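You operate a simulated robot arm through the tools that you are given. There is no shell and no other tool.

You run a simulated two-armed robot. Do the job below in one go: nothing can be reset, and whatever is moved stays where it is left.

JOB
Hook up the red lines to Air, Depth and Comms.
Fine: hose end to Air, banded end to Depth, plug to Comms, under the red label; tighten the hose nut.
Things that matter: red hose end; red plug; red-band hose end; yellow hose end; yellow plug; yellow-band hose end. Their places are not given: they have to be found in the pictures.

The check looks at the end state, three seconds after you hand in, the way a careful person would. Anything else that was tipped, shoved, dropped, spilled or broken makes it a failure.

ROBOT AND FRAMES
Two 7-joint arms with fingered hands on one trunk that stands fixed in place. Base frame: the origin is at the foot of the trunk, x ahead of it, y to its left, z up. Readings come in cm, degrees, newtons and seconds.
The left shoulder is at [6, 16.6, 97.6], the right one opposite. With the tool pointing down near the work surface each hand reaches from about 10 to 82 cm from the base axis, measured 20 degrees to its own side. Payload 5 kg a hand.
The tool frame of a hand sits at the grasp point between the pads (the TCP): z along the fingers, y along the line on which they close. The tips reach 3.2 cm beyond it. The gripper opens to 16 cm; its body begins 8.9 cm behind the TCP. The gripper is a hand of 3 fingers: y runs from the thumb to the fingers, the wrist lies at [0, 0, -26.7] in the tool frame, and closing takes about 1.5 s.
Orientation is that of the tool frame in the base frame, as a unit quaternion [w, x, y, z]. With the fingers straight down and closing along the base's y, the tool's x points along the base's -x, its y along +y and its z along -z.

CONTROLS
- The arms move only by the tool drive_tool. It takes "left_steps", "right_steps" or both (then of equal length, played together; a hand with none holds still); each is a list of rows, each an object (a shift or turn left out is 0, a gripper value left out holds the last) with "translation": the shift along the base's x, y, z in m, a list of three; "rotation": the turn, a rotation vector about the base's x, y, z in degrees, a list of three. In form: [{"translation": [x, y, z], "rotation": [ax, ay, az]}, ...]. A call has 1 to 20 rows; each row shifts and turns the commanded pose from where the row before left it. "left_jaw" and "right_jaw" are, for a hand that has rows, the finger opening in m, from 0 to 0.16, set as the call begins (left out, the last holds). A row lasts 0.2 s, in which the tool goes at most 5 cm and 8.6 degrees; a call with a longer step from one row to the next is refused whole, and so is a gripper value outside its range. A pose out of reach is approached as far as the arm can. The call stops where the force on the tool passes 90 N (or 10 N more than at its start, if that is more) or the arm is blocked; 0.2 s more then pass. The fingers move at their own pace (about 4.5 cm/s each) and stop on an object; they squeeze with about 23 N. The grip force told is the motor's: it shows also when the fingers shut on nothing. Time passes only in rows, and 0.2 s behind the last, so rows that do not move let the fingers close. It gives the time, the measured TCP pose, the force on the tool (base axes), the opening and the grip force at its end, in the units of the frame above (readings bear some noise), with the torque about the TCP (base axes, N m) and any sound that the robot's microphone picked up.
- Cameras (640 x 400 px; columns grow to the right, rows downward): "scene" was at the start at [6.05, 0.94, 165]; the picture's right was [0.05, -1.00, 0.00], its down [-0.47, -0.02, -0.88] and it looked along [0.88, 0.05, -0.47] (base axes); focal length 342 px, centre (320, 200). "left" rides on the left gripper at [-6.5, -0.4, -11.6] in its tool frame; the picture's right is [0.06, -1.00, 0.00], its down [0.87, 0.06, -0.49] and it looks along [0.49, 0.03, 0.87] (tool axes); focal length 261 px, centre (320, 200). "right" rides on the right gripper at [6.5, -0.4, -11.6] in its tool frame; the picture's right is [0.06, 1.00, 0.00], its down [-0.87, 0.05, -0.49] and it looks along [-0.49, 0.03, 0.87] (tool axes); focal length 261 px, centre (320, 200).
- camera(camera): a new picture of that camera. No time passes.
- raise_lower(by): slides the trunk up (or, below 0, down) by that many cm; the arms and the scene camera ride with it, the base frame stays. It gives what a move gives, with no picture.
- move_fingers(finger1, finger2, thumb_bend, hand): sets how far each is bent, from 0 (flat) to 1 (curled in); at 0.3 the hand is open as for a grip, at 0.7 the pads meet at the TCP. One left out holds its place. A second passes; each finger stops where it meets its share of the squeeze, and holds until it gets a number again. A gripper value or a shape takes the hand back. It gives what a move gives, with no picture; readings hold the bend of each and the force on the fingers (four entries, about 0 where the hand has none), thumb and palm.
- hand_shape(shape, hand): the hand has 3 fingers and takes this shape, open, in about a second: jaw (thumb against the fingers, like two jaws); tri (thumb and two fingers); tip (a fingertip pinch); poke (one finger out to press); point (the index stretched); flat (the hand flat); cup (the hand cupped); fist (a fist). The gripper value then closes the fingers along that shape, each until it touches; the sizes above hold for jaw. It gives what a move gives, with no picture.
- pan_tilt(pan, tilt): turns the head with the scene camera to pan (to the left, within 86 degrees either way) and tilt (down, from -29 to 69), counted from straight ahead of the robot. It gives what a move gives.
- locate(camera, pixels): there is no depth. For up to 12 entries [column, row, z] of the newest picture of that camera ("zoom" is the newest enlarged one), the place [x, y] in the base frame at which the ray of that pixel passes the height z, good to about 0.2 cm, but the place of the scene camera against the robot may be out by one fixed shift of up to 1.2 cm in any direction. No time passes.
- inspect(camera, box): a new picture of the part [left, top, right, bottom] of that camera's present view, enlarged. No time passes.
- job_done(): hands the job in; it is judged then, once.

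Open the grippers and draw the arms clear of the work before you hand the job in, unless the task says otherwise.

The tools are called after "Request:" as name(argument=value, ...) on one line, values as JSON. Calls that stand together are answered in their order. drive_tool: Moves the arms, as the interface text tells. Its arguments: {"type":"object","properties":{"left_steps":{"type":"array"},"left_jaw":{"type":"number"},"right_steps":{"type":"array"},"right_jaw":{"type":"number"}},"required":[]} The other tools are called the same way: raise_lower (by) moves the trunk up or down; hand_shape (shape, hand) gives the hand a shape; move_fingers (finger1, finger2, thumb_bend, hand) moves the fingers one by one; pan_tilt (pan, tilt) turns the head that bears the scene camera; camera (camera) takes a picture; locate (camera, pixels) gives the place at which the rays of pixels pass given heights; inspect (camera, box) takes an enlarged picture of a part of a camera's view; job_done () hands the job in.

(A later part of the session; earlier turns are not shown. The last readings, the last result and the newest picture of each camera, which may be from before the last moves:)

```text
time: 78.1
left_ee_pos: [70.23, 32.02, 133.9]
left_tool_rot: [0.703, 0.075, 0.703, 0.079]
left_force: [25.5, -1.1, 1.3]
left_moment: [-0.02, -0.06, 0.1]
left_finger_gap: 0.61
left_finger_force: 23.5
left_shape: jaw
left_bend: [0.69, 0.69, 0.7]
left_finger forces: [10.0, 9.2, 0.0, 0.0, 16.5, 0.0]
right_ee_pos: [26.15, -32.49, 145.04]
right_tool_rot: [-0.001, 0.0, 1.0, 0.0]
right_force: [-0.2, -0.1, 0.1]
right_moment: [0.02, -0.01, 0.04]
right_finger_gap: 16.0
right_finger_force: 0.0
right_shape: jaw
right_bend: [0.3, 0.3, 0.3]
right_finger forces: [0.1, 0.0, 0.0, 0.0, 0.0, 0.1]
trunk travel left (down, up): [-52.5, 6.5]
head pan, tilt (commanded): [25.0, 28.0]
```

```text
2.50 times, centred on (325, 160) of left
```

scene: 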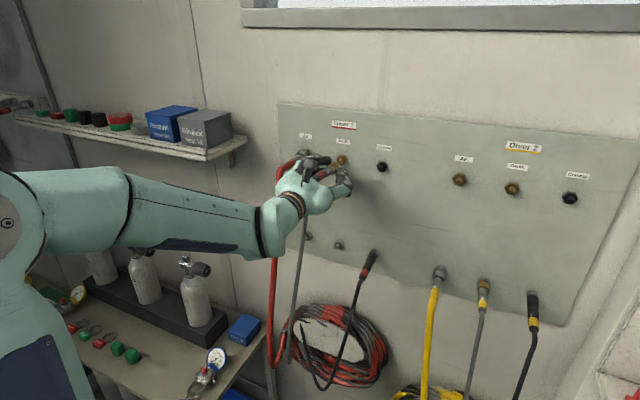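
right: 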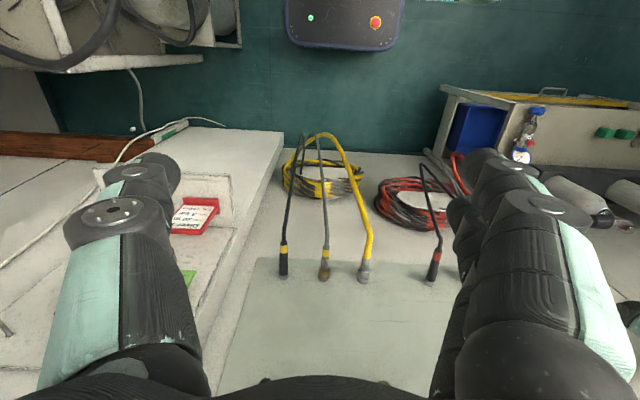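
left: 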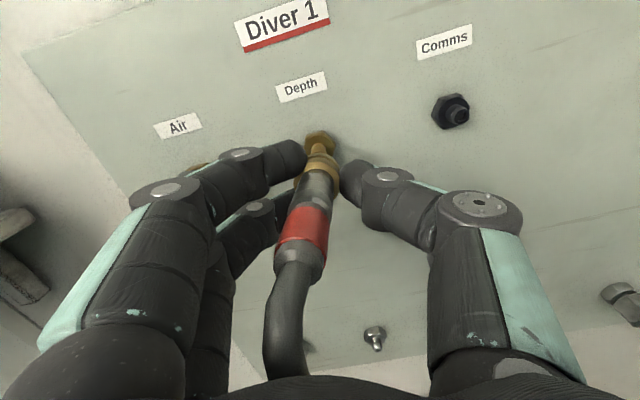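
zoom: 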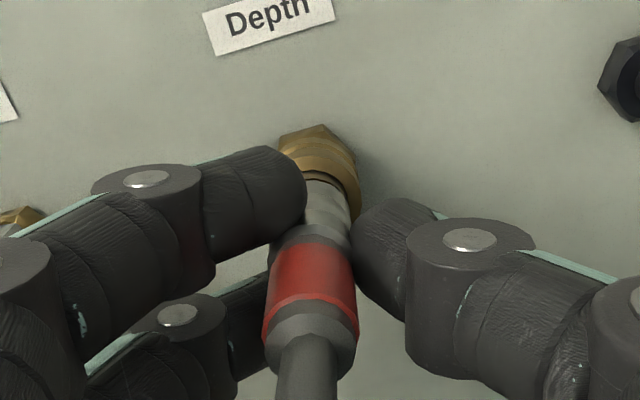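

It resists a 25 N pull on the body, so the Depth coupling is locked. I relieve the pull, open, and retract straight back.

Request:
drive_tool(left_steps=[{"translation": [0.004, 0, 0]}, {}])

Request:
drive_tool(left_jaw=0.045, left_steps=[{}, {}, {}, {}, {"translation": [-0.01, 0, 0]}, {"translation": [-0.015, 0, 0]}, {"translation": [-0.02, 0, 0]}, {"translation": [-0.02, 0, 0]}, {"translation": [-0.02, 0, 0]}, {"translation": [-0.02, 0, 0]}, {}])

Request:
camera(camera="left")

Request:
camera(camera="scene")

```text
time: 78.7
left_ee_pos: [70.39, 32.13, 133.98]
left_tool_rot: [0.703, 0.076, 0.703, 0.078]
left_force: [2.7, -1.9, 0.2]
left_moment: [-0.05, 0.01, -0.01]
left_finger_gap: 0.63
left_finger_force: 22.6
left_shape: jaw
left_bend: [0.69, 0.7, 0.7]
left_finger forces: [11.3, 11.2, 0.0, 0.0, 20.8, 0.0]
right_ee_pos: [25.8, -32.53, 144.94]
right_tool_rot: [0.0, -0.001, 1.0, 0.001]
right_force: [-0.2, -0.2, 0.5]
right_moment: [0.0, 0.02, 0.0]
right_finger_gap: 15.99
right_finger_force: 0.1
right_shape: jaw
right_bend: [0.3, 0.3, 0.3]
right_finger forces: [0.1, 0.0, 0.0, 0.0, 0.1, 0.0]
trunk travel left (down, up): [-52.5, 6.5]
head pan, tilt (commanded): [25.0, 28.0]
```

```text
time: 81.1
left_ee_pos: [59.92, 32.02, 133.93]
left_tool_rot: [0.703, 0.078, 0.703, 0.077]
left_force: [-0.9, 0.3, 0.0]
left_moment: [-0.03, 0.0, 0.02]
left_finger_gap: 4.45
left_finger_force: 0.0
left_shape: jaw
left_bend: [0.73, 0.73, 0.7]
left_finger forces: [0.0, 0.0, 0.0, 0.0, 0.0, 0.1]
right_ee_pos: [25.83, -32.59, 145.0]
right_tool_rot: [0.0, -0.001, 1.0, 0.0]
right_force: [-0.2, -0.3, -0.1]
right_moment: [0.01, 0.02, -0.02]
right_finger_gap: 15.98
right_finger_force: 0.1
right_shape: jaw
right_bend: [0.3, 0.3, 0.3]
right_finger forces: [0.0, 0.1, 0.1, 0.0, 0.0, 0.0]
trunk travel left (down, up): [-52.5, 6.5]
head pan, tilt (commanded): [25.0, 28.0]
```

```text
taken
```

left: 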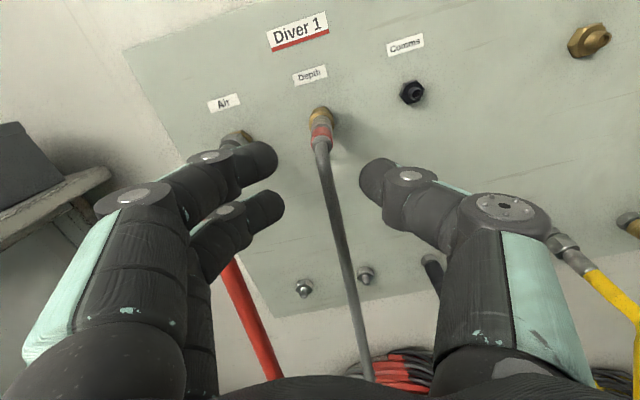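

```text
taken
```

scene: 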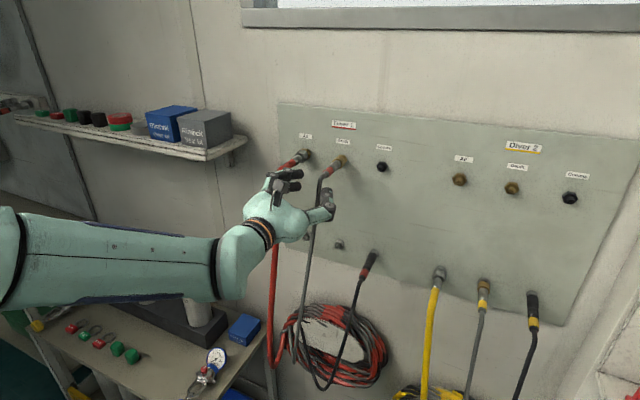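

Depth holds on its own. Next is the plug at y=22; I check where the grey hose hangs before sliding sideways past it.

Request:
locate(camera="left", pixels=[[322, 150, 133], [330, 185, 130], [338, 215, 127], [345, 245, 122], [352, 290, 115]])

Request:
locate(camera="scene", pixels=[[330, 172, 132], [321, 180, 130], [318, 215, 123], [313, 245, 115], [307, 280, 108], [375, 258, 109]])

Request:
inspect(camera="scene", box=[230, 130, 410, 243])

```text
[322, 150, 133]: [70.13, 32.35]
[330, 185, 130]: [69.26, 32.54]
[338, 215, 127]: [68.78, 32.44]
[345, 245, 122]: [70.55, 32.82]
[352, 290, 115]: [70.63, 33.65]
```

```text
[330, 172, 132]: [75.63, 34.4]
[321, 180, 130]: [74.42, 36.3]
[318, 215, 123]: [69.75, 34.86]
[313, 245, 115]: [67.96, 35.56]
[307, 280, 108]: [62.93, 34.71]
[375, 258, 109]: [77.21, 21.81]
```

```text
3.54 times, centred on (320, 186) of scene
```

zoom: 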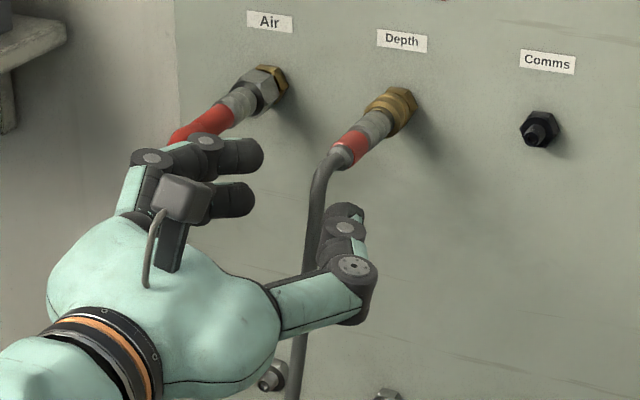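

The grey hose hangs at x≈65–69, so backing off 3 cm makes the sideways pass safe. I go back, slide to y≈22 at this height, and look at the Comms socket.

Request:
drive_tool(left_jaw=0.045, left_steps=[{"translation": [-0.015, 0, 0]}, {"translation": [-0.015, 0, 0]}, {"translation": [0, -0.02, 0], "rotation": [-3, 0, 0]}, {"translation": [0, -0.02, 0], "rotation": [-3, 0, 0]}, {"translation": [0, -0.02, 0], "rotation": [-3, 0, 0]}, {"translation": [0, -0.02, 0], "rotation": [-3, 0, 0]}, {"translation": [0.01, -0.02, 0]}, {}])

Request:
camera(camera="left")

Request:
inspect(camera="left", box=[270, 70, 370, 140])

Request:
inspect(camera="scene", box=[350, 230, 414, 270])

```text
time: 82.9
left_ee_pos: [57.96, 22.27, 134.0]
left_tool_rot: [0.707, 0.003, 0.707, 0.004]
left_force: [-0.4, -0.4, -0.2]
left_moment: [0.02, 0.03, -0.04]
left_finger_gap: 4.5
left_finger_force: 0.2
left_shape: jaw
left_bend: [0.73, 0.73, 0.7]
left_finger forces: [0.0, 0.1, 0.0, 0.0, 0.1, 0.1]
right_ee_pos: [25.77, -32.38, 145.03]
right_tool_rot: [0.0, 0.0, 1.0, 0.0]
right_force: [-0.4, 0.0, -0.8]
right_moment: [-0.01, 0.0, -0.05]
right_finger_gap: 15.99
right_finger_force: 0.0
right_shape: jaw
right_bend: [0.3, 0.3, 0.3]
right_finger forces: [0.0, 0.0, 0.1, 0.0, 0.0, 0.0]
trunk travel left (down, up): [-52.5, 6.5]
head pan, tilt (commanded): [25.0, 28.0]
```

```text
taken
```

left: 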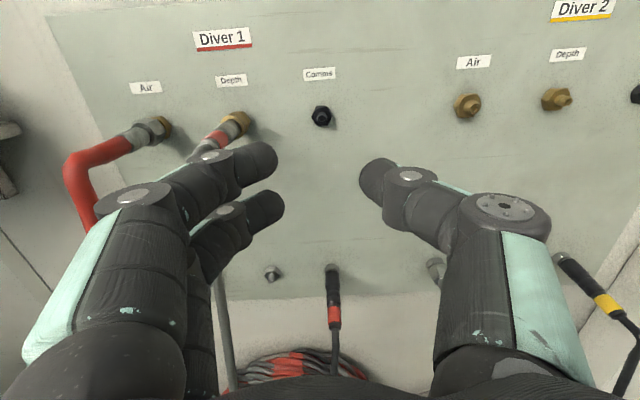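

```text
5.71 times, centred on (320, 105) of left
```

zoom: 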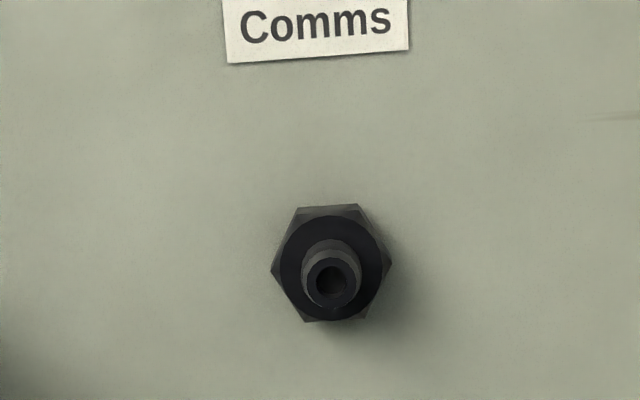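

```text
10.00 times, centred on (382, 250) of scene
```

zoom: 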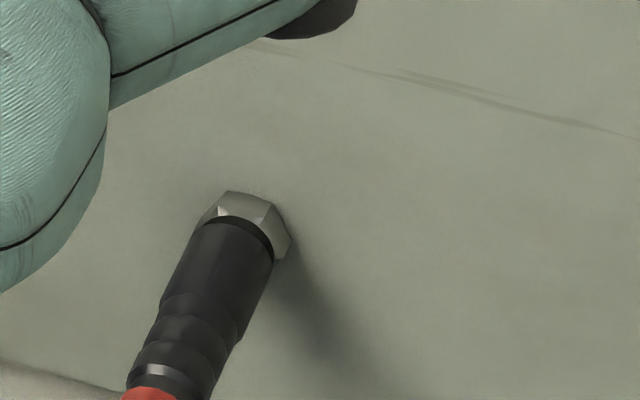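

The Comms socket is a plain round nipple at (322,119), no key. I go forward to x≈70 at this height, then descend over the plug from above so its cable passes between thumb and fingers.

Request:
drive_tool(left_jaw=0.045, left_steps=[{"translation": [0.02, -0.001, 0]}, {"translation": [0.02, 0, 0]}, {"translation": [0.02, 0, 0]}, {"translation": [0.02, 0, 0]}, {"translation": [0.02, 0, -0.01]}, {"translation": [0.02, 0, -0.02]}, {"translation": [0, 0, -0.02]}, {"translation": [0, 0, -0.02]}, {"translation": [0, 0, -0.02]}, {"translation": [0, 0, -0.02]}, {"translation": [0, 0, -0.02]}, {"translation": [0, 0, -0.02]}, {}])

Request:
camera(camera="left")

Request:
inspect(camera="scene", box=[270, 180, 450, 293])

```text
time: 85.7
left_ee_pos: [69.85, 22.04, 118.88]
left_tool_rot: [0.707, 0.003, 0.707, 0.005]
left_force: [0.0, -0.1, 0.5]
left_moment: [0.01, -0.02, 0.01]
left_finger_gap: 4.47
left_finger_force: 0.1
left_shape: jaw
left_bend: [0.73, 0.73, 0.7]
left_finger forces: [0.0, 0.0, 0.0, 0.0, 0.1, 0.0]
right_ee_pos: [25.8, -32.61, 145.04]
right_tool_rot: [0.0, -0.001, 1.0, 0.001]
right_force: [-0.8, 0.2, 0.2]
right_moment: [0.0, 0.01, 0.02]
right_finger_gap: 15.98
right_finger_force: 0.1
right_shape: jaw
right_bend: [0.3, 0.3, 0.3]
right_finger forces: [0.0, 0.1, 0.0, 0.0, 0.0, 0.0]
trunk travel left (down, up): [-52.5, 6.5]
head pan, tilt (commanded): [25.0, 28.0]
```

```text
taken
```

left: 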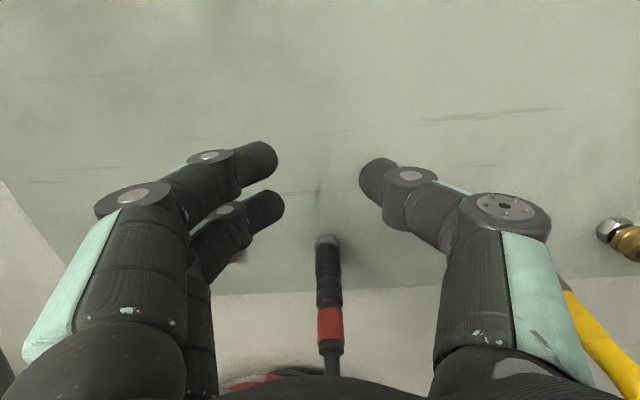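

```text
3.54 times, centred on (360, 236) of scene
```

zoom: 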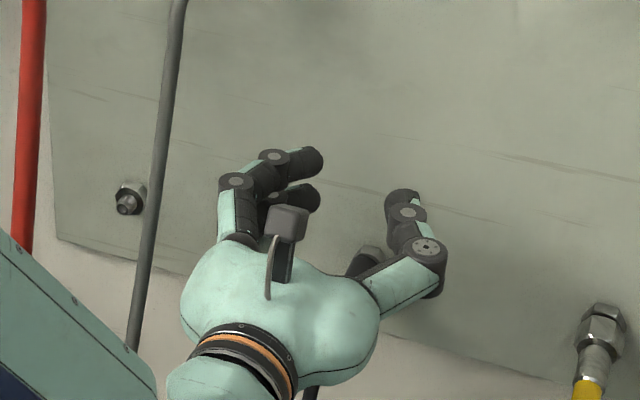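

The plug at (328,270) is centred under the open fingers. I descend to z≈109 around it, then forward to x≈73.5.

Request:
drive_tool(left_jaw=0.045, left_steps=[{"translation": [0, 0, -0.02]}, {"translation": [0, 0, -0.02]}, {"translation": [0, 0, -0.02]}, {"translation": [0, 0, -0.02]}, {"translation": [0, 0, -0.019]}, {"translation": [0.01, 0, 0]}, {"translation": [0.01, 0, 0]}, {"translation": [0.01, 0, 0]}, {"translation": [0.007, 0, 0]}, {}])

Request:
inspect(camera="left", box=[220, 80, 430, 240])

Request:
inspect(camera="scene", box=[290, 210, 430, 297])

```text
time: 87.9
left_ee_pos: [73.67, 21.99, 109.07]
left_tool_rot: [0.707, 0.002, 0.707, 0.004]
left_force: [0.2, 0.0, -0.4]
left_moment: [-0.04, -0.01, 0.03]
left_finger_gap: 4.46
left_finger_force: 0.1
left_shape: jaw
left_bend: [0.73, 0.73, 0.7]
left_finger forces: [0.0, 0.0, 0.0, 0.0, 0.1, 0.0]
right_ee_pos: [25.79, -32.53, 145.01]
right_tool_rot: [0.0, -0.001, 1.0, -0.001]
right_force: [-0.5, 0.4, -0.2]
right_moment: [0.0, -0.02, -0.03]
right_finger_gap: 15.97
right_finger_force: 0.0
right_shape: jaw
right_bend: [0.3, 0.3, 0.3]
right_finger forces: [0.0, 0.0, 0.0, 0.0, 0.0, 0.0]
trunk travel left (down, up): [-52.5, 6.5]
head pan, tilt (commanded): [25.0, 28.0]
```

```text
2.50 times, centred on (325, 160) of left
```

zoom: 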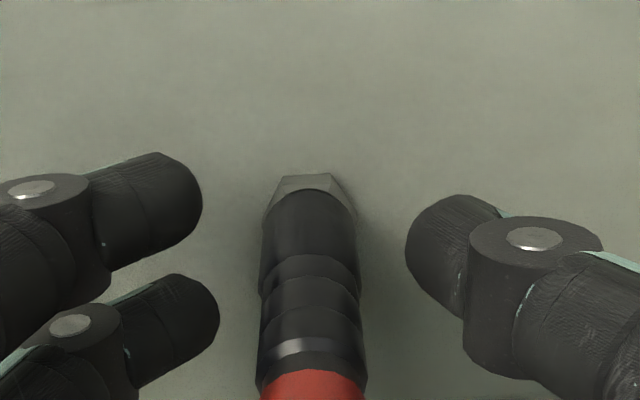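

```text
4.57 times, centred on (360, 254) of scene
```

zoom: 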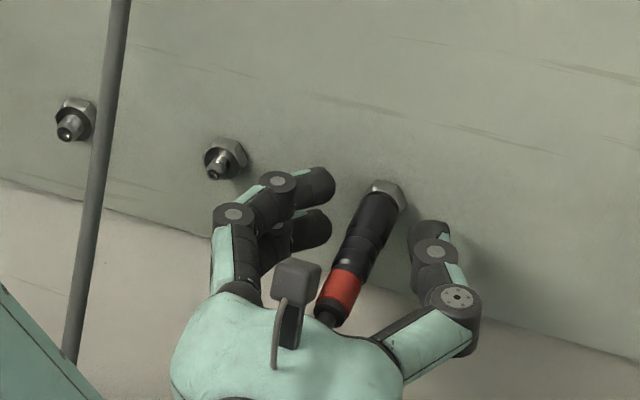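

The plug body lies centred between the pads with its stub hex at zoom (308,185). I close on it.

Request:
drive_tool(left_jaw=0.0, left_steps=[{}, {}, {}, {}, {}, {}])

Request:
inspect(camera="left", box=[240, 100, 410, 230])

Request:
inspect(camera="scene", box=[330, 230, 410, 280])

```text
time: 89.3
left_ee_pos: [73.66, 22.04, 109.1]
left_tool_rot: [0.707, 0.003, 0.707, 0.003]
left_force: [-0.7, -1.0, 3.1]
left_moment: [0.01, -0.09, 0.04]
left_finger_gap: 1.19
left_finger_force: 23.1
left_shape: jaw
left_bend: [0.71, 0.71, 0.7]
left_finger forces: [11.1, 11.2, 0.0, 0.0, 19.9, 0.0]
right_ee_pos: [25.75, -32.67, 144.95]
right_tool_rot: [-0.001, -0.001, 1.0, 0.001]
right_force: [0.3, 1.3, -0.8]
right_moment: [0.0, 0.01, 0.01]
right_finger_gap: 15.98
right_finger_force: 0.0
right_shape: jaw
right_bend: [0.3, 0.3, 0.3]
right_finger forces: [0.0, 0.0, 0.0, 0.0, 0.1, 0.1]
trunk travel left (down, up): [-52.5, 6.5]
head pan, tilt (commanded): [25.0, 28.0]
```

```text
3.08 times, centred on (325, 165) of left
```

zoom: 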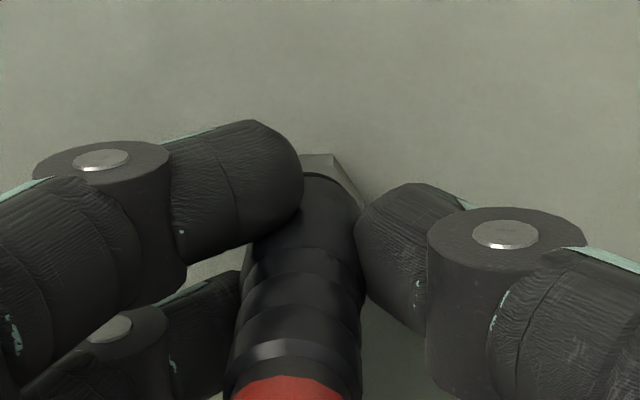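

```text
8.00 times, centred on (370, 255) of scene
```

zoom: 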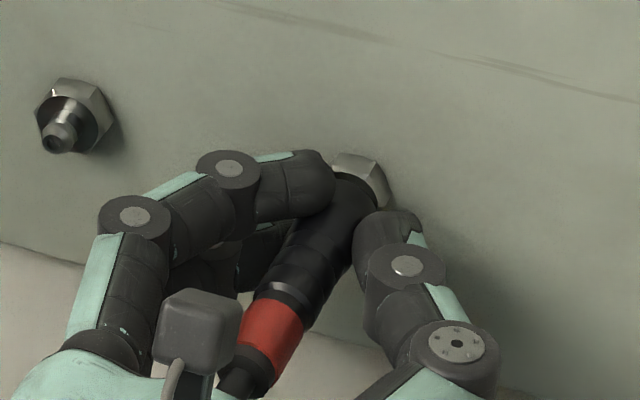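

The plug is gripped evenly. I pull back 0.5 cm to see how it releases.

Request:
drive_tool(left_steps=[{"translation": [-0.0025, 0, 0]}, {"translation": [-0.0025, 0, 0]}, {}])

Request:
inspect(camera="left", box=[240, 100, 410, 230])

```text
time: 90.1
left_ee_pos: [73.06, 21.94, 109.08]
left_tool_rot: [0.706, 0.004, 0.708, 0.004]
left_force: [0.3, -0.1, -0.4]
left_moment: [0.01, 0.0, 0.03]
left_finger_gap: 1.11
left_finger_force: 23.2
left_shape: jaw
left_bend: [0.71, 0.71, 0.7]
left_finger forces: [9.8, 12.4, 0.0, 0.1, 19.9, 0.1]
right_ee_pos: [25.69, -32.54, 145.09]
right_tool_rot: [0.001, -0.001, 1.0, 0.0]
right_force: [0.1, -1.6, 0.3]
right_moment: [-0.01, 0.02, -0.01]
right_finger_gap: 15.97
right_finger_force: 0.0
right_shape: jaw
right_bend: [0.3, 0.3, 0.3]
right_finger forces: [0.0, 0.1, 0.0, 0.1, 0.0, 0.1]
trunk travel left (down, up): [-52.5, 6.5]
head pan, tilt (commanded): [25.0, 28.0]
```

```text
3.08 times, centred on (325, 165) of left
```

zoom: 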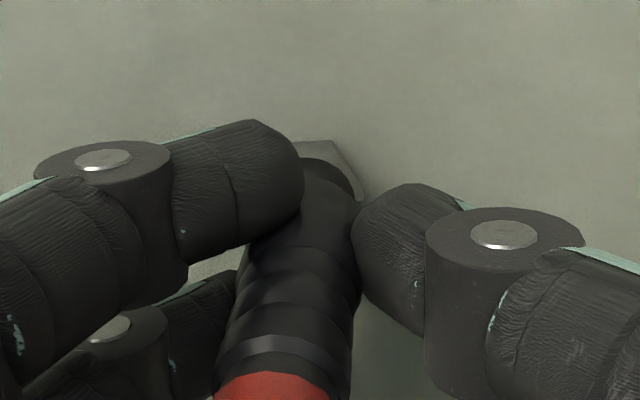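

It comes free without force. I draw it out 3.5 cm more.

Request:
drive_tool(left_steps=[{"translation": [-0.006, 0, 0]}, {"translation": [-0.006, 0, 0]}, {"translation": [-0.007, 0, 0]}, {"translation": [-0.008, 0, 0]}, {"translation": [-0.008, 0, 0]}, {}])

Request:
inspect(camera="left", box=[240, 100, 410, 230])

Request:
inspect(camera="scene", box=[320, 220, 416, 280])

```text
time: 91.5
left_ee_pos: [69.6, 22.04, 109.07]
left_tool_rot: [0.707, 0.002, 0.707, 0.004]
left_force: [-0.7, 0.0, 0.3]
left_moment: [-0.03, 0.03, -0.01]
left_finger_gap: 1.13
left_finger_force: 23.5
left_shape: jaw
left_bend: [0.71, 0.71, 0.7]
left_finger forces: [9.8, 12.7, 0.0, 0.1, 20.0, 0.0]
right_ee_pos: [25.81, -32.53, 144.97]
right_tool_rot: [0.0, -0.001, 1.0, 0.001]
right_force: [-0.1, -0.7, -0.5]
right_moment: [0.03, 0.01, 0.0]
right_finger_gap: 15.97
right_finger_force: 0.0
right_shape: jaw
right_bend: [0.3, 0.3, 0.3]
right_finger forces: [0.1, 0.0, 0.1, 0.0, 0.1, 0.1]
trunk travel left (down, up): [-52.5, 6.5]
head pan, tilt (commanded): [25.0, 28.0]
```

```text
3.08 times, centred on (325, 165) of left
```

zoom: 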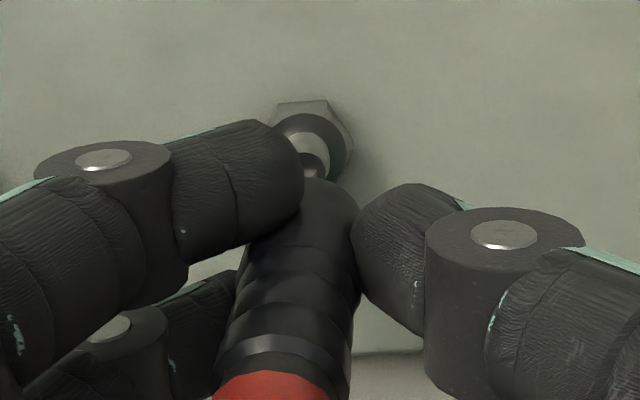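

```text
6.67 times, centred on (368, 250) of scene
```

zoom: 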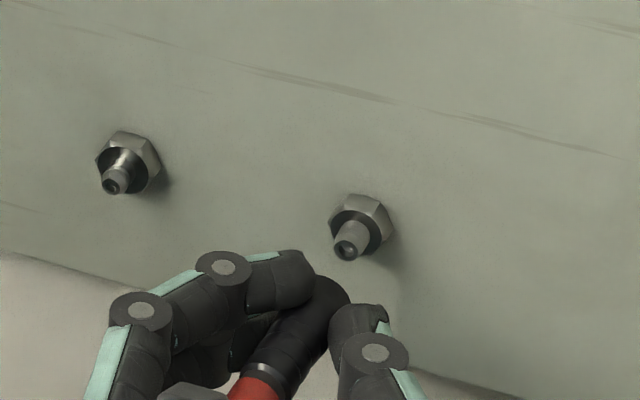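

The plug is out, rotated only about 1–2° in the grip. I lift it 25 cm to the Comms socket at the same x.

Request:
drive_tool(left_steps=[{"translation": [0, 0, 0.01]}, {"translation": [0, 0, 0.015]}, {"translation": [0, 0, 0.015]}, {"translation": [0, 0, 0.015]}, {"translation": [0, 0, 0.015]}, {"translation": [0, 0, 0.015]}, {"translation": [0, 0, 0.015]}, {"translation": [0, 0, 0.015]}, {"translation": [0, 0, 0.015]}, {"translation": [0, 0, 0.015]}, {"translation": [0, 0, 0.015]}, {"translation": [0, 0, 0.015]}, {"translation": [0, 0, 0.015]}, {"translation": [0, 0, 0.015]}, {"translation": [0, 0, 0.015]}, {"translation": [0, 0, 0.015]}, {"translation": [0, 0, 0.01]}, {"translation": [0, 0, 0.005]}, {}])

Request:
camera(camera="left")

Request:
inspect(camera="left", box=[240, 100, 410, 230])

Request:
inspect(camera="scene", box=[320, 130, 416, 190])

```text
time: 95.5
left_ee_pos: [69.58, 21.99, 134.06]
left_tool_rot: [0.707, 0.002, 0.707, 0.004]
left_force: [0.9, -0.5, -1.4]
left_moment: [0.03, 0.01, 0.04]
left_finger_gap: 1.12
left_finger_force: 22.4
left_shape: jaw
left_bend: [0.71, 0.71, 0.7]
left_finger forces: [11.4, 12.9, 0.0, 0.1, 20.0, 0.0]
right_ee_pos: [25.75, -32.46, 145.07]
right_tool_rot: [0.001, -0.001, 1.0, 0.0]
right_force: [0.4, -0.4, 0.2]
right_moment: [0.05, 0.0, -0.01]
right_finger_gap: 16.0
right_finger_force: 0.0
right_shape: jaw
right_bend: [0.3, 0.3, 0.3]
right_finger forces: [0.0, 0.1, 0.0, 0.1, 0.1, 0.1]
trunk travel left (down, up): [-52.5, 6.5]
head pan, tilt (commanded): [25.0, 28.0]
```

```text
taken
```

left: 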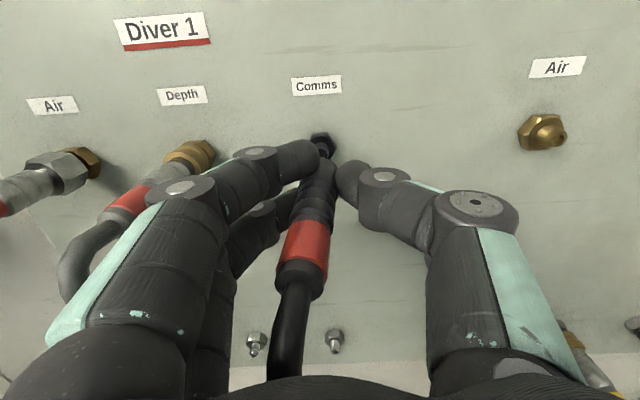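

```text
3.08 times, centred on (325, 165) of left
```

zoom: 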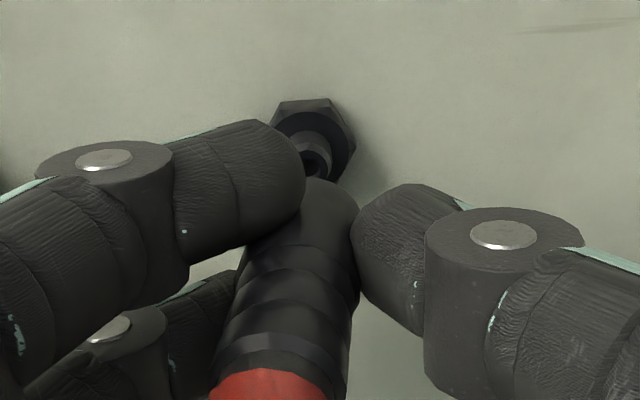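

```text
6.67 times, centred on (368, 160) of scene
```

zoom: 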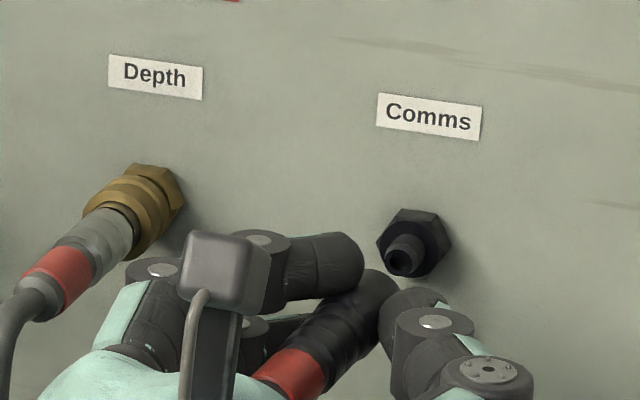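

The socket hex sits in the same place in the hand view as the stub did (top edge row 98 vs 100). I trim yaw by +2° and move in 3 cm.

Request:
drive_tool(left_steps=[{"rotation": [0, 0, 2.0]}, {"translation": [0.006, 0, 0]}, {"translation": [0.006, 0, 0]}, {"translation": [0.006, 0, 0]}, {"translation": [0.005, 0, 0]}, {}])

Request:
inspect(camera="left", box=[270, 110, 380, 190])

Request:
inspect(camera="scene", box=[350, 140, 414, 180])

```text
time: 96.9
left_ee_pos: [71.98, 21.94, 134.12]
left_tool_rot: [0.707, -0.011, 0.707, 0.016]
left_force: [-0.3, 0.1, -1.5]
left_moment: [-0.01, 0.0, 0.03]
left_finger_gap: 1.1
left_finger_force: 23.4
left_shape: jaw
left_bend: [0.71, 0.71, 0.7]
left_finger forces: [11.4, 12.9, 0.1, 0.0, 20.1, 0.1]
right_ee_pos: [25.68, -32.62, 144.94]
right_tool_rot: [-0.001, 0.0, 1.0, 0.001]
right_force: [0.4, 0.1, -0.6]
right_moment: [0.02, -0.02, -0.01]
right_finger_gap: 15.99
right_finger_force: 0.1
right_shape: jaw
right_bend: [0.3, 0.3, 0.3]
right_finger forces: [0.0, 0.0, 0.1, 0.1, 0.1, 0.1]
trunk travel left (down, up): [-52.5, 6.5]
head pan, tilt (commanded): [25.0, 28.0]
```

```text
5.00 times, centred on (325, 150) of left
```

zoom: 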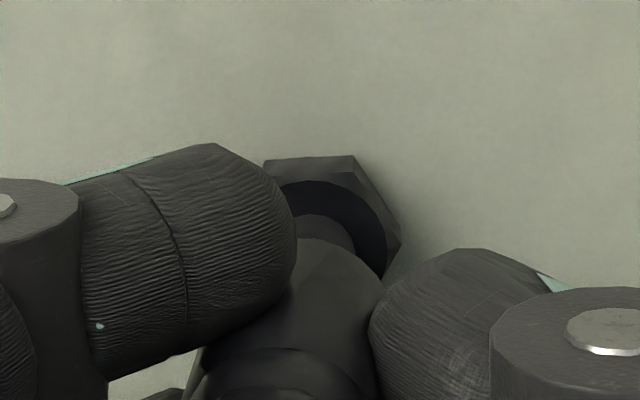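

```text
10.00 times, centred on (382, 160) of scene
```

zoom: 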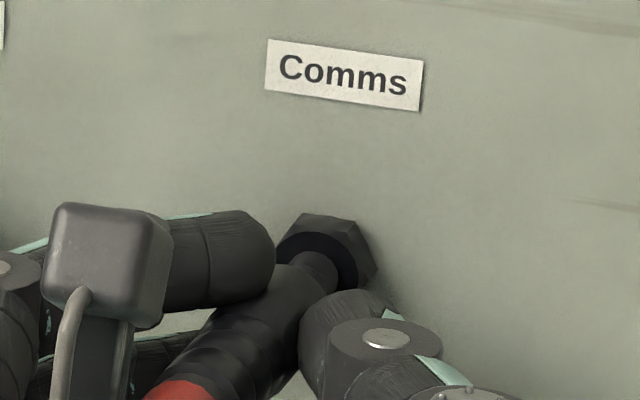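

From hand displacement the plug axis should be within 1 mm of the socket's. I nudge 0.5 mm right and push on in small steps, watching side forces.

Request:
drive_tool(left_steps=[{"translation": [0.003, -0.0005, 0]}, {"translation": [0.003, 0, 0]}, {"translation": [0.003, 0, 0]}, {}])

Request:
inspect(camera="left", box=[270, 110, 380, 190])

Request:
inspect(camera="scene", box=[350, 140, 414, 180])

```text
time: 97.9
left_ee_pos: [72.86, 21.98, 134.04]
left_tool_rot: [0.707, -0.009, 0.707, 0.016]
left_force: [-0.2, 0.3, -0.7]
left_moment: [-0.01, 0.03, 0.02]
left_finger_gap: 1.13
left_finger_force: 23.4
left_shape: jaw
left_bend: [0.71, 0.71, 0.7]
left_finger forces: [11.4, 12.9, 0.0, 0.1, 20.1, 0.0]
right_ee_pos: [25.67, -32.55, 144.97]
right_tool_rot: [0.0, 0.0, 1.0, 0.001]
right_force: [0.4, 0.5, 0.1]
right_moment: [-0.04, 0.0, 0.01]
right_finger_gap: 15.96
right_finger_force: 0.1
right_shape: jaw
right_bend: [0.3, 0.3, 0.3]
right_finger forces: [0.0, 0.0, 0.0, 0.1, 0.0, 0.1]
trunk travel left (down, up): [-52.5, 6.5]
head pan, tilt (commanded): [25.0, 28.0]
```

```text
5.00 times, centred on (325, 150) of left
```

zoom: 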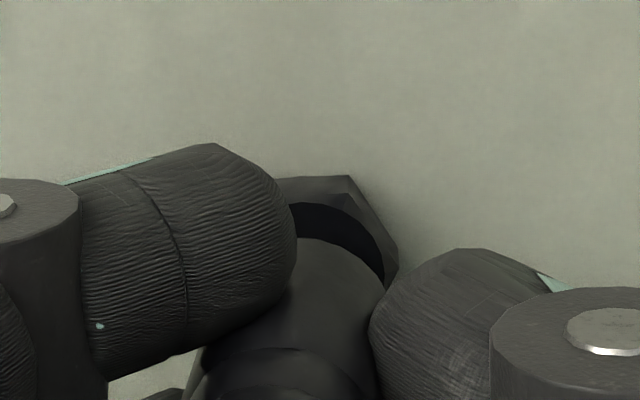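

```text
10.00 times, centred on (382, 160) of scene
```

zoom: 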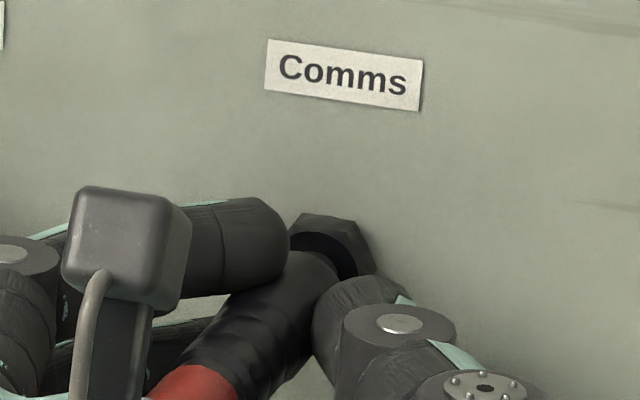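

The plug is sliding over the nipple with no side force. I push the last 9 mm to seat depth.

Request:
drive_tool(left_steps=[{"translation": [0.003, 0, 0]}, {"translation": [0.003, 0, 0]}, {"translation": [0.003, 0, 0]}, {}])

Request:
inspect(camera="left", box=[270, 110, 380, 190])

Request:
inspect(camera="scene", box=[350, 140, 414, 180])

```text
time: 98.9
left_ee_pos: [73.55, 21.82, 134.15]
left_tool_rot: [0.707, -0.009, 0.707, 0.015]
left_force: [-14.4, -2.7, -4.4]
left_moment: [-0.01, 0.11, -0.05]
left_finger_gap: 1.15
left_finger_force: 22.7
left_shape: jaw
left_bend: [0.72, 0.71, 0.71]
left_finger forces: [11.1, 18.9, 0.0, 0.1, 24.1, 0.1]
right_ee_pos: [25.56, -32.57, 145.03]
right_tool_rot: [0.001, -0.001, 1.0, -0.001]
right_force: [0.5, -0.8, -0.1]
right_moment: [0.01, -0.01, 0.02]
right_finger_gap: 16.0
right_finger_force: 0.1
right_shape: jaw
right_bend: [0.3, 0.3, 0.3]
right_finger forces: [0.0, 0.1, 0.1, 0.0, 0.1, 0.1]
trunk travel left (down, up): [-52.5, 6.5]
head pan, tilt (commanded): [25.0, 28.0]
```

```text
5.00 times, centred on (325, 150) of left
```

zoom: 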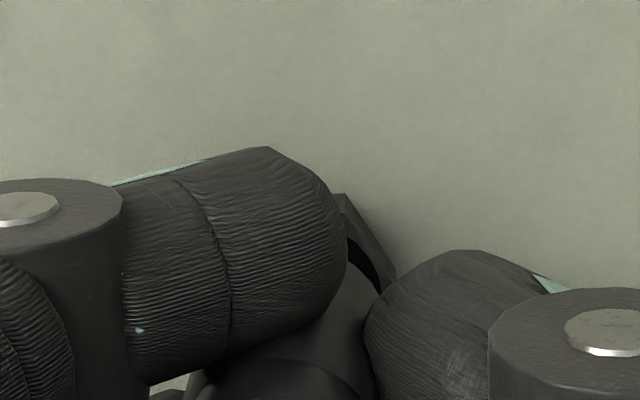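

```text
10.00 times, centred on (382, 160) of scene
```

zoom: 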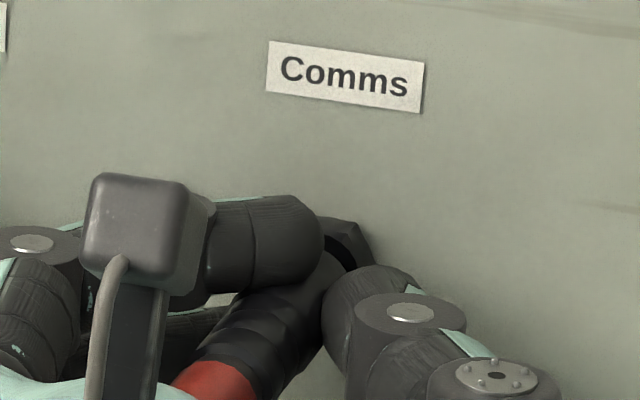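

Resistance starts at −14 N with a few millimetres left, plus small side forces (−2.7 y, −4.4 z). I correct for those and push further in.

Request:
drive_tool(left_steps=[{"translation": [0.0015, -0.0005, -0.001]}, {"translation": [0.0015, -0.0005, -0.0005]}, {"translation": [0.001, 0, 0]}, {}])

Request:
inspect(camera="left", box=[240, 100, 410, 230])

Request:
inspect(camera="scene", box=[350, 140, 414, 180])

```text
time: 99.9
left_ee_pos: [73.79, 21.86, 134.15]
left_tool_rot: [0.708, -0.01, 0.706, 0.015]
left_force: [-27.8, -2.5, -4.1]
left_moment: [-0.04, 0.17, 0.0]
left_finger_gap: 1.28
left_finger_force: 23.0
left_shape: jaw
left_bend: [0.72, 0.72, 0.71]
left_finger forces: [13.0, 22.0, 0.0, 0.1, 28.5, 0.1]
right_ee_pos: [25.39, -32.54, 145.07]
right_tool_rot: [0.002, -0.001, 1.0, -0.001]
right_force: [-0.6, -0.8, -0.5]
right_moment: [0.02, -0.03, 0.0]
right_finger_gap: 15.99
right_finger_force: 0.1
right_shape: jaw
right_bend: [0.3, 0.3, 0.3]
right_finger forces: [0.0, 0.1, 0.2, 0.1, 0.0, 0.0]
trunk travel left (down, up): [-52.5, 6.5]
head pan, tilt (commanded): [25.0, 28.0]
```

```text
3.08 times, centred on (325, 165) of left
```

zoom: 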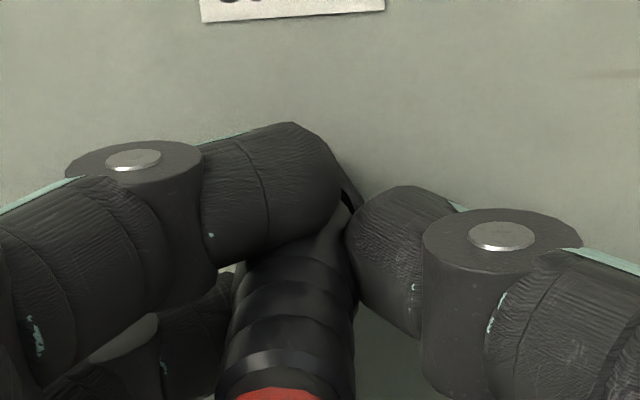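

```text
10.00 times, centred on (382, 160) of scene
```

zoom: 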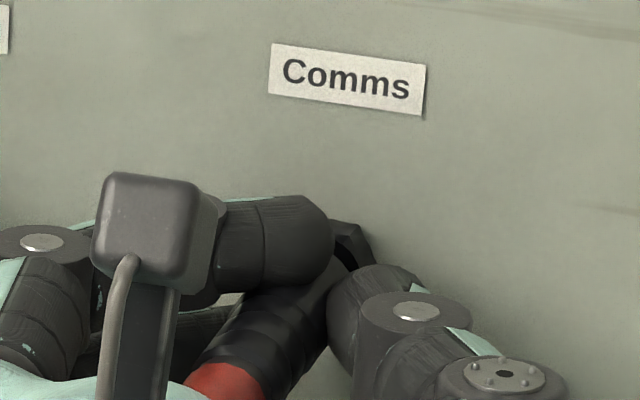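

−28 N now; the plug has slipped back about 3 mm in the pads and is perhaps 1–2 mm short of its parked depth. I push a bit harder.

Request:
drive_tool(left_steps=[{"translation": [0.002, 0, -0.0005]}, {"translation": [0.002, 0, 0]}, {"translation": [0.001, 0, 0]}, {}])

Request:
inspect(camera="left", box=[240, 100, 410, 230])

Request:
inspect(camera="scene", box=[350, 140, 414, 180])

```text
time: 100.9
left_ee_pos: [74.22, 21.66, 134.15]
left_tool_rot: [0.708, -0.01, 0.706, 0.015]
left_force: [-40.4, -5.9, -5.6]
left_moment: [-0.02, 0.2, -0.13]
left_finger_gap: 1.41
left_finger_force: 23.1
left_shape: jaw
left_bend: [0.72, 0.72, 0.72]
left_finger forces: [13.2, 23.6, 0.0, 0.1, 34.3, 0.1]
right_ee_pos: [25.23, -32.64, 144.99]
right_tool_rot: [0.001, -0.001, 1.0, 0.0]
right_force: [0.4, -0.9, -0.4]
right_moment: [0.0, 0.03, -0.04]
right_finger_gap: 15.97
right_finger_force: 0.1
right_shape: jaw
right_bend: [0.3, 0.3, 0.3]
right_finger forces: [0.0, 0.1, 0.0, 0.0, 0.1, 0.1]
trunk travel left (down, up): [-52.5, 6.5]
head pan, tilt (commanded): [25.0, 28.0]
```

```text
3.08 times, centred on (325, 165) of left
```

zoom: 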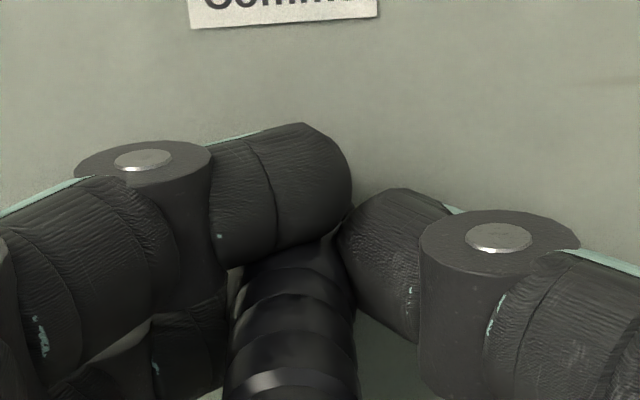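

```text
10.00 times, centred on (382, 160) of scene
```

zoom: 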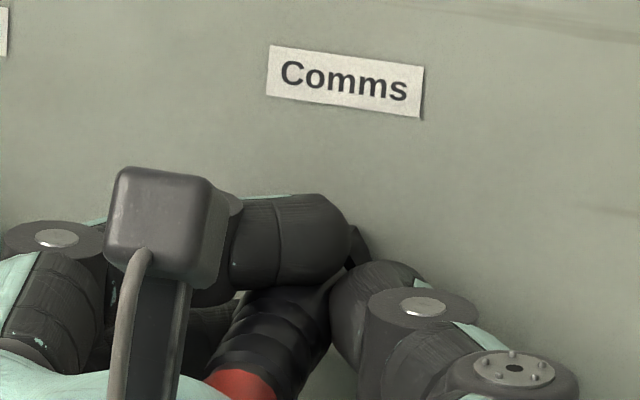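

The pads slip along the plug under 40 N, so the plug itself has stopped. I ease off, open, and look at how it sits.

Request:
drive_tool(left_jaw=0.045, left_steps=[{"translation": [-0.004, 0, 0]}, {"translation": [-0.003, 0, 0]}, {}, {}, {}])

Request:
inspect(camera="left", box=[240, 100, 410, 230])

Request:
inspect(camera="scene", box=[350, 140, 414, 180])

```text
time: 102.1
left_ee_pos: [73.9, 21.83, 133.86]
left_tool_rot: [0.707, -0.01, 0.707, 0.016]
left_force: [-0.1, 0.4, -0.1]
left_moment: [0.02, -0.02, 0.03]
left_finger_gap: 4.46
left_finger_force: 0.1
left_shape: jaw
left_bend: [0.73, 0.73, 0.7]
left_finger forces: [0.0, 0.0, 0.0, 0.0, 0.0, 0.0]
right_ee_pos: [25.73, -32.6, 145.03]
right_tool_rot: [0.0, -0.001, 1.0, 0.0]
right_force: [0.5, 0.0, 0.6]
right_moment: [0.01, -0.01, -0.03]
right_finger_gap: 15.99
right_finger_force: 0.2
right_shape: jaw
right_bend: [0.3, 0.3, 0.3]
right_finger forces: [0.1, 0.1, 0.0, 0.0, 0.0, 0.0]
trunk travel left (down, up): [-52.5, 6.5]
head pan, tilt (commanded): [25.0, 28.0]
```

```text
3.08 times, centred on (325, 165) of left
```

zoom: 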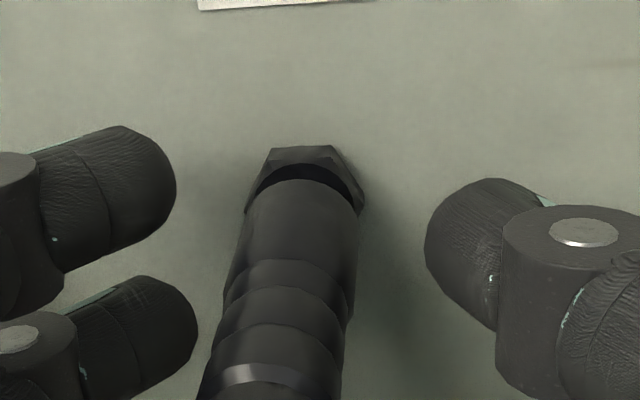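

```text
10.00 times, centred on (382, 160) of scene
```

zoom: 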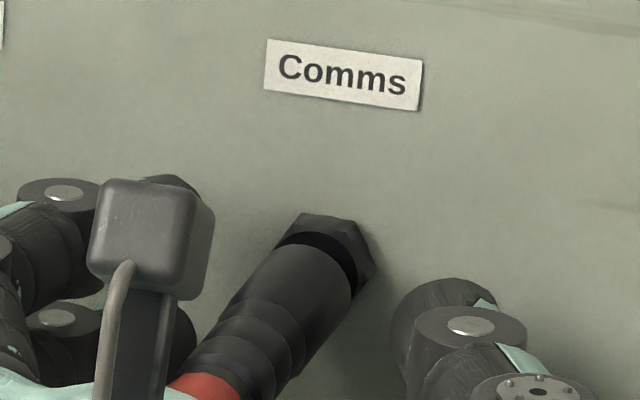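

A dark ring still shows between plug and hex (zoom row 165–182), more than when it was parked. I back the hand off to get an unobstructed look at all three connections.

Request:
drive_tool(left_jaw=0.045, left_steps=[{"translation": [-0.01, 0, 0]}, {"translation": [-0.02, 0, 0]}, {"translation": [-0.02, 0, 0]}, {"translation": [-0.02, 0, 0]}, {"translation": [-0.02, 0, 0]}, {"translation": [-0.02, 0, 0]}, {"translation": [-0.02, 0, 0]}, {"translation": [-0.02, 0, 0]}, {}])

Request:
pan_tilt(pan=18, tilt=30)

Request:
camera(camera="left")

Request:
inspect(camera="left", box=[270, 80, 380, 160])

Request:
camera(camera="scene")

```text
time: 104.1
left_ee_pos: [58.91, 21.89, 133.8]
left_tool_rot: [0.707, -0.01, 0.707, 0.015]
left_force: [-0.5, 0.7, -0.7]
left_moment: [-0.01, 0.01, 0.02]
left_finger_gap: 4.48
left_finger_force: 0.1
left_shape: jaw
left_bend: [0.73, 0.73, 0.7]
left_finger forces: [0.0, 0.0, 0.1, 0.0, 0.0, 0.0]
right_ee_pos: [25.84, -32.53, 145.05]
right_tool_rot: [0.0, -0.001, 1.0, -0.001]
right_force: [0.2, 0.3, 0.3]
right_moment: [-0.01, 0.02, -0.03]
right_finger_gap: 16.01
right_finger_force: 0.1
right_shape: jaw
right_bend: [0.3, 0.3, 0.3]
right_finger forces: [0.0, 0.0, 0.1, 0.1, 0.0, 0.1]
trunk travel left (down, up): [-52.5, 6.5]
head pan, tilt (commanded): [25.0, 28.0]
```

```text
time: 104.8
left_ee_pos: [59.01, 21.82, 133.82]
left_tool_rot: [0.707, -0.009, 0.707, 0.016]
left_force: [-0.5, 0.4, -0.1]
left_moment: [0.02, 0.0, 0.01]
left_finger_gap: 4.48
left_finger_force: 0.1
left_shape: jaw
left_bend: [0.73, 0.73, 0.7]
left_finger forces: [0.0, 0.0, 0.0, 0.1, 0.1, 0.0]
right_ee_pos: [25.67, -32.64, 145.07]
right_tool_rot: [0.0, -0.001, 1.0, 0.0]
right_force: [0.4, -0.5, -0.6]
right_moment: [-0.02, -0.04, 0.0]
right_finger_gap: 16.0
right_finger_force: 0.1
right_shape: jaw
right_bend: [0.3, 0.3, 0.3]
right_finger forces: [0.0, 0.1, 0.0, 0.1, 0.1, 0.0]
trunk travel left (down, up): [-52.5, 6.5]
head pan, tilt (commanded): [18.0, 30.0]
```

```text
taken
```

left: 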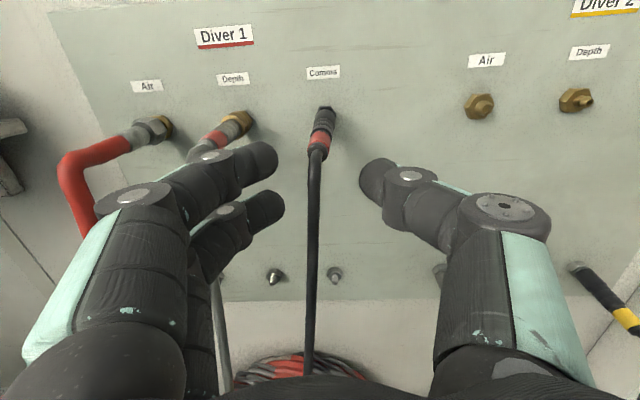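

```text
5.00 times, centred on (325, 120) of left
```

zoom: 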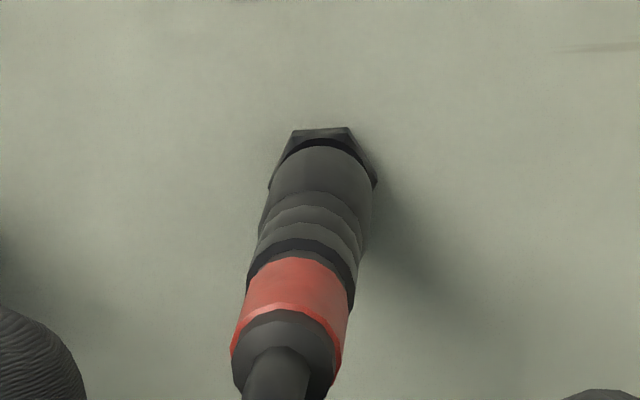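

```text
taken
```

scene: 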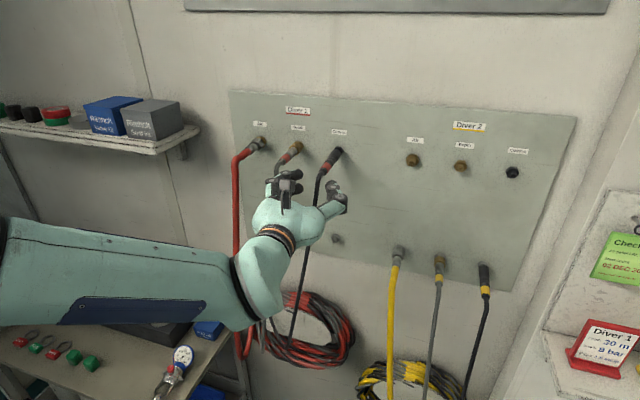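

The plug holds on Comms. I compare its seating closely with the yellow plug, which is fully parked, and check the other two connections.

Request:
inspect(camera="scene", box=[310, 140, 358, 170])

Request:
inspect(camera="scene", box=[460, 255, 508, 285])

Request:
inspect(camera="scene", box=[230, 125, 326, 185])

```text
13.33 times, centred on (334, 155) of scene
```

zoom: 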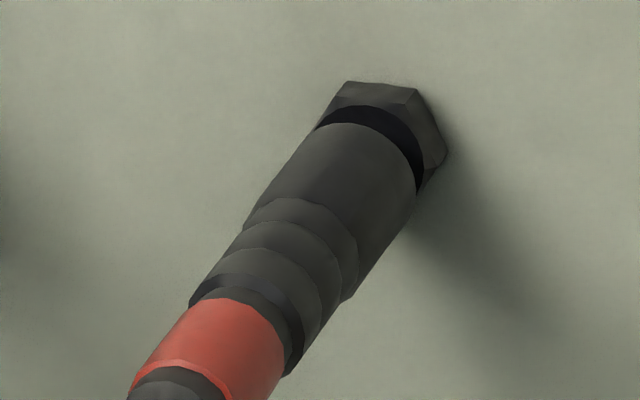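

```text
13.33 times, centred on (484, 270) of scene
```

zoom: 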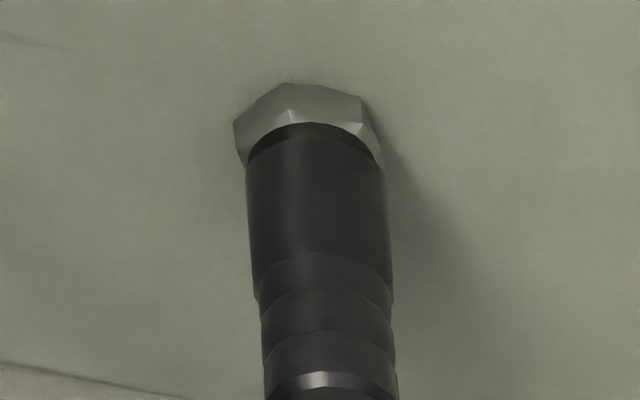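

```text
6.67 times, centred on (278, 155) of scene
```

zoom: 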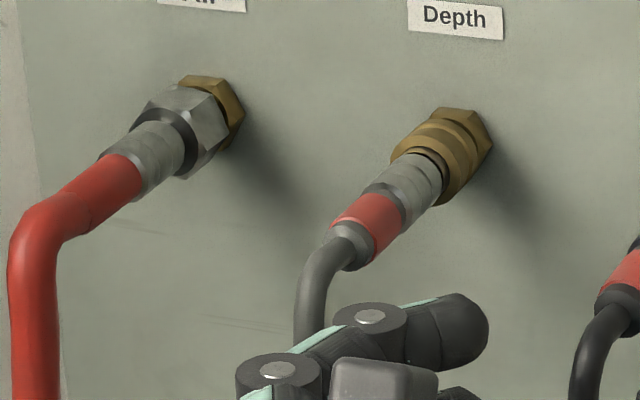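

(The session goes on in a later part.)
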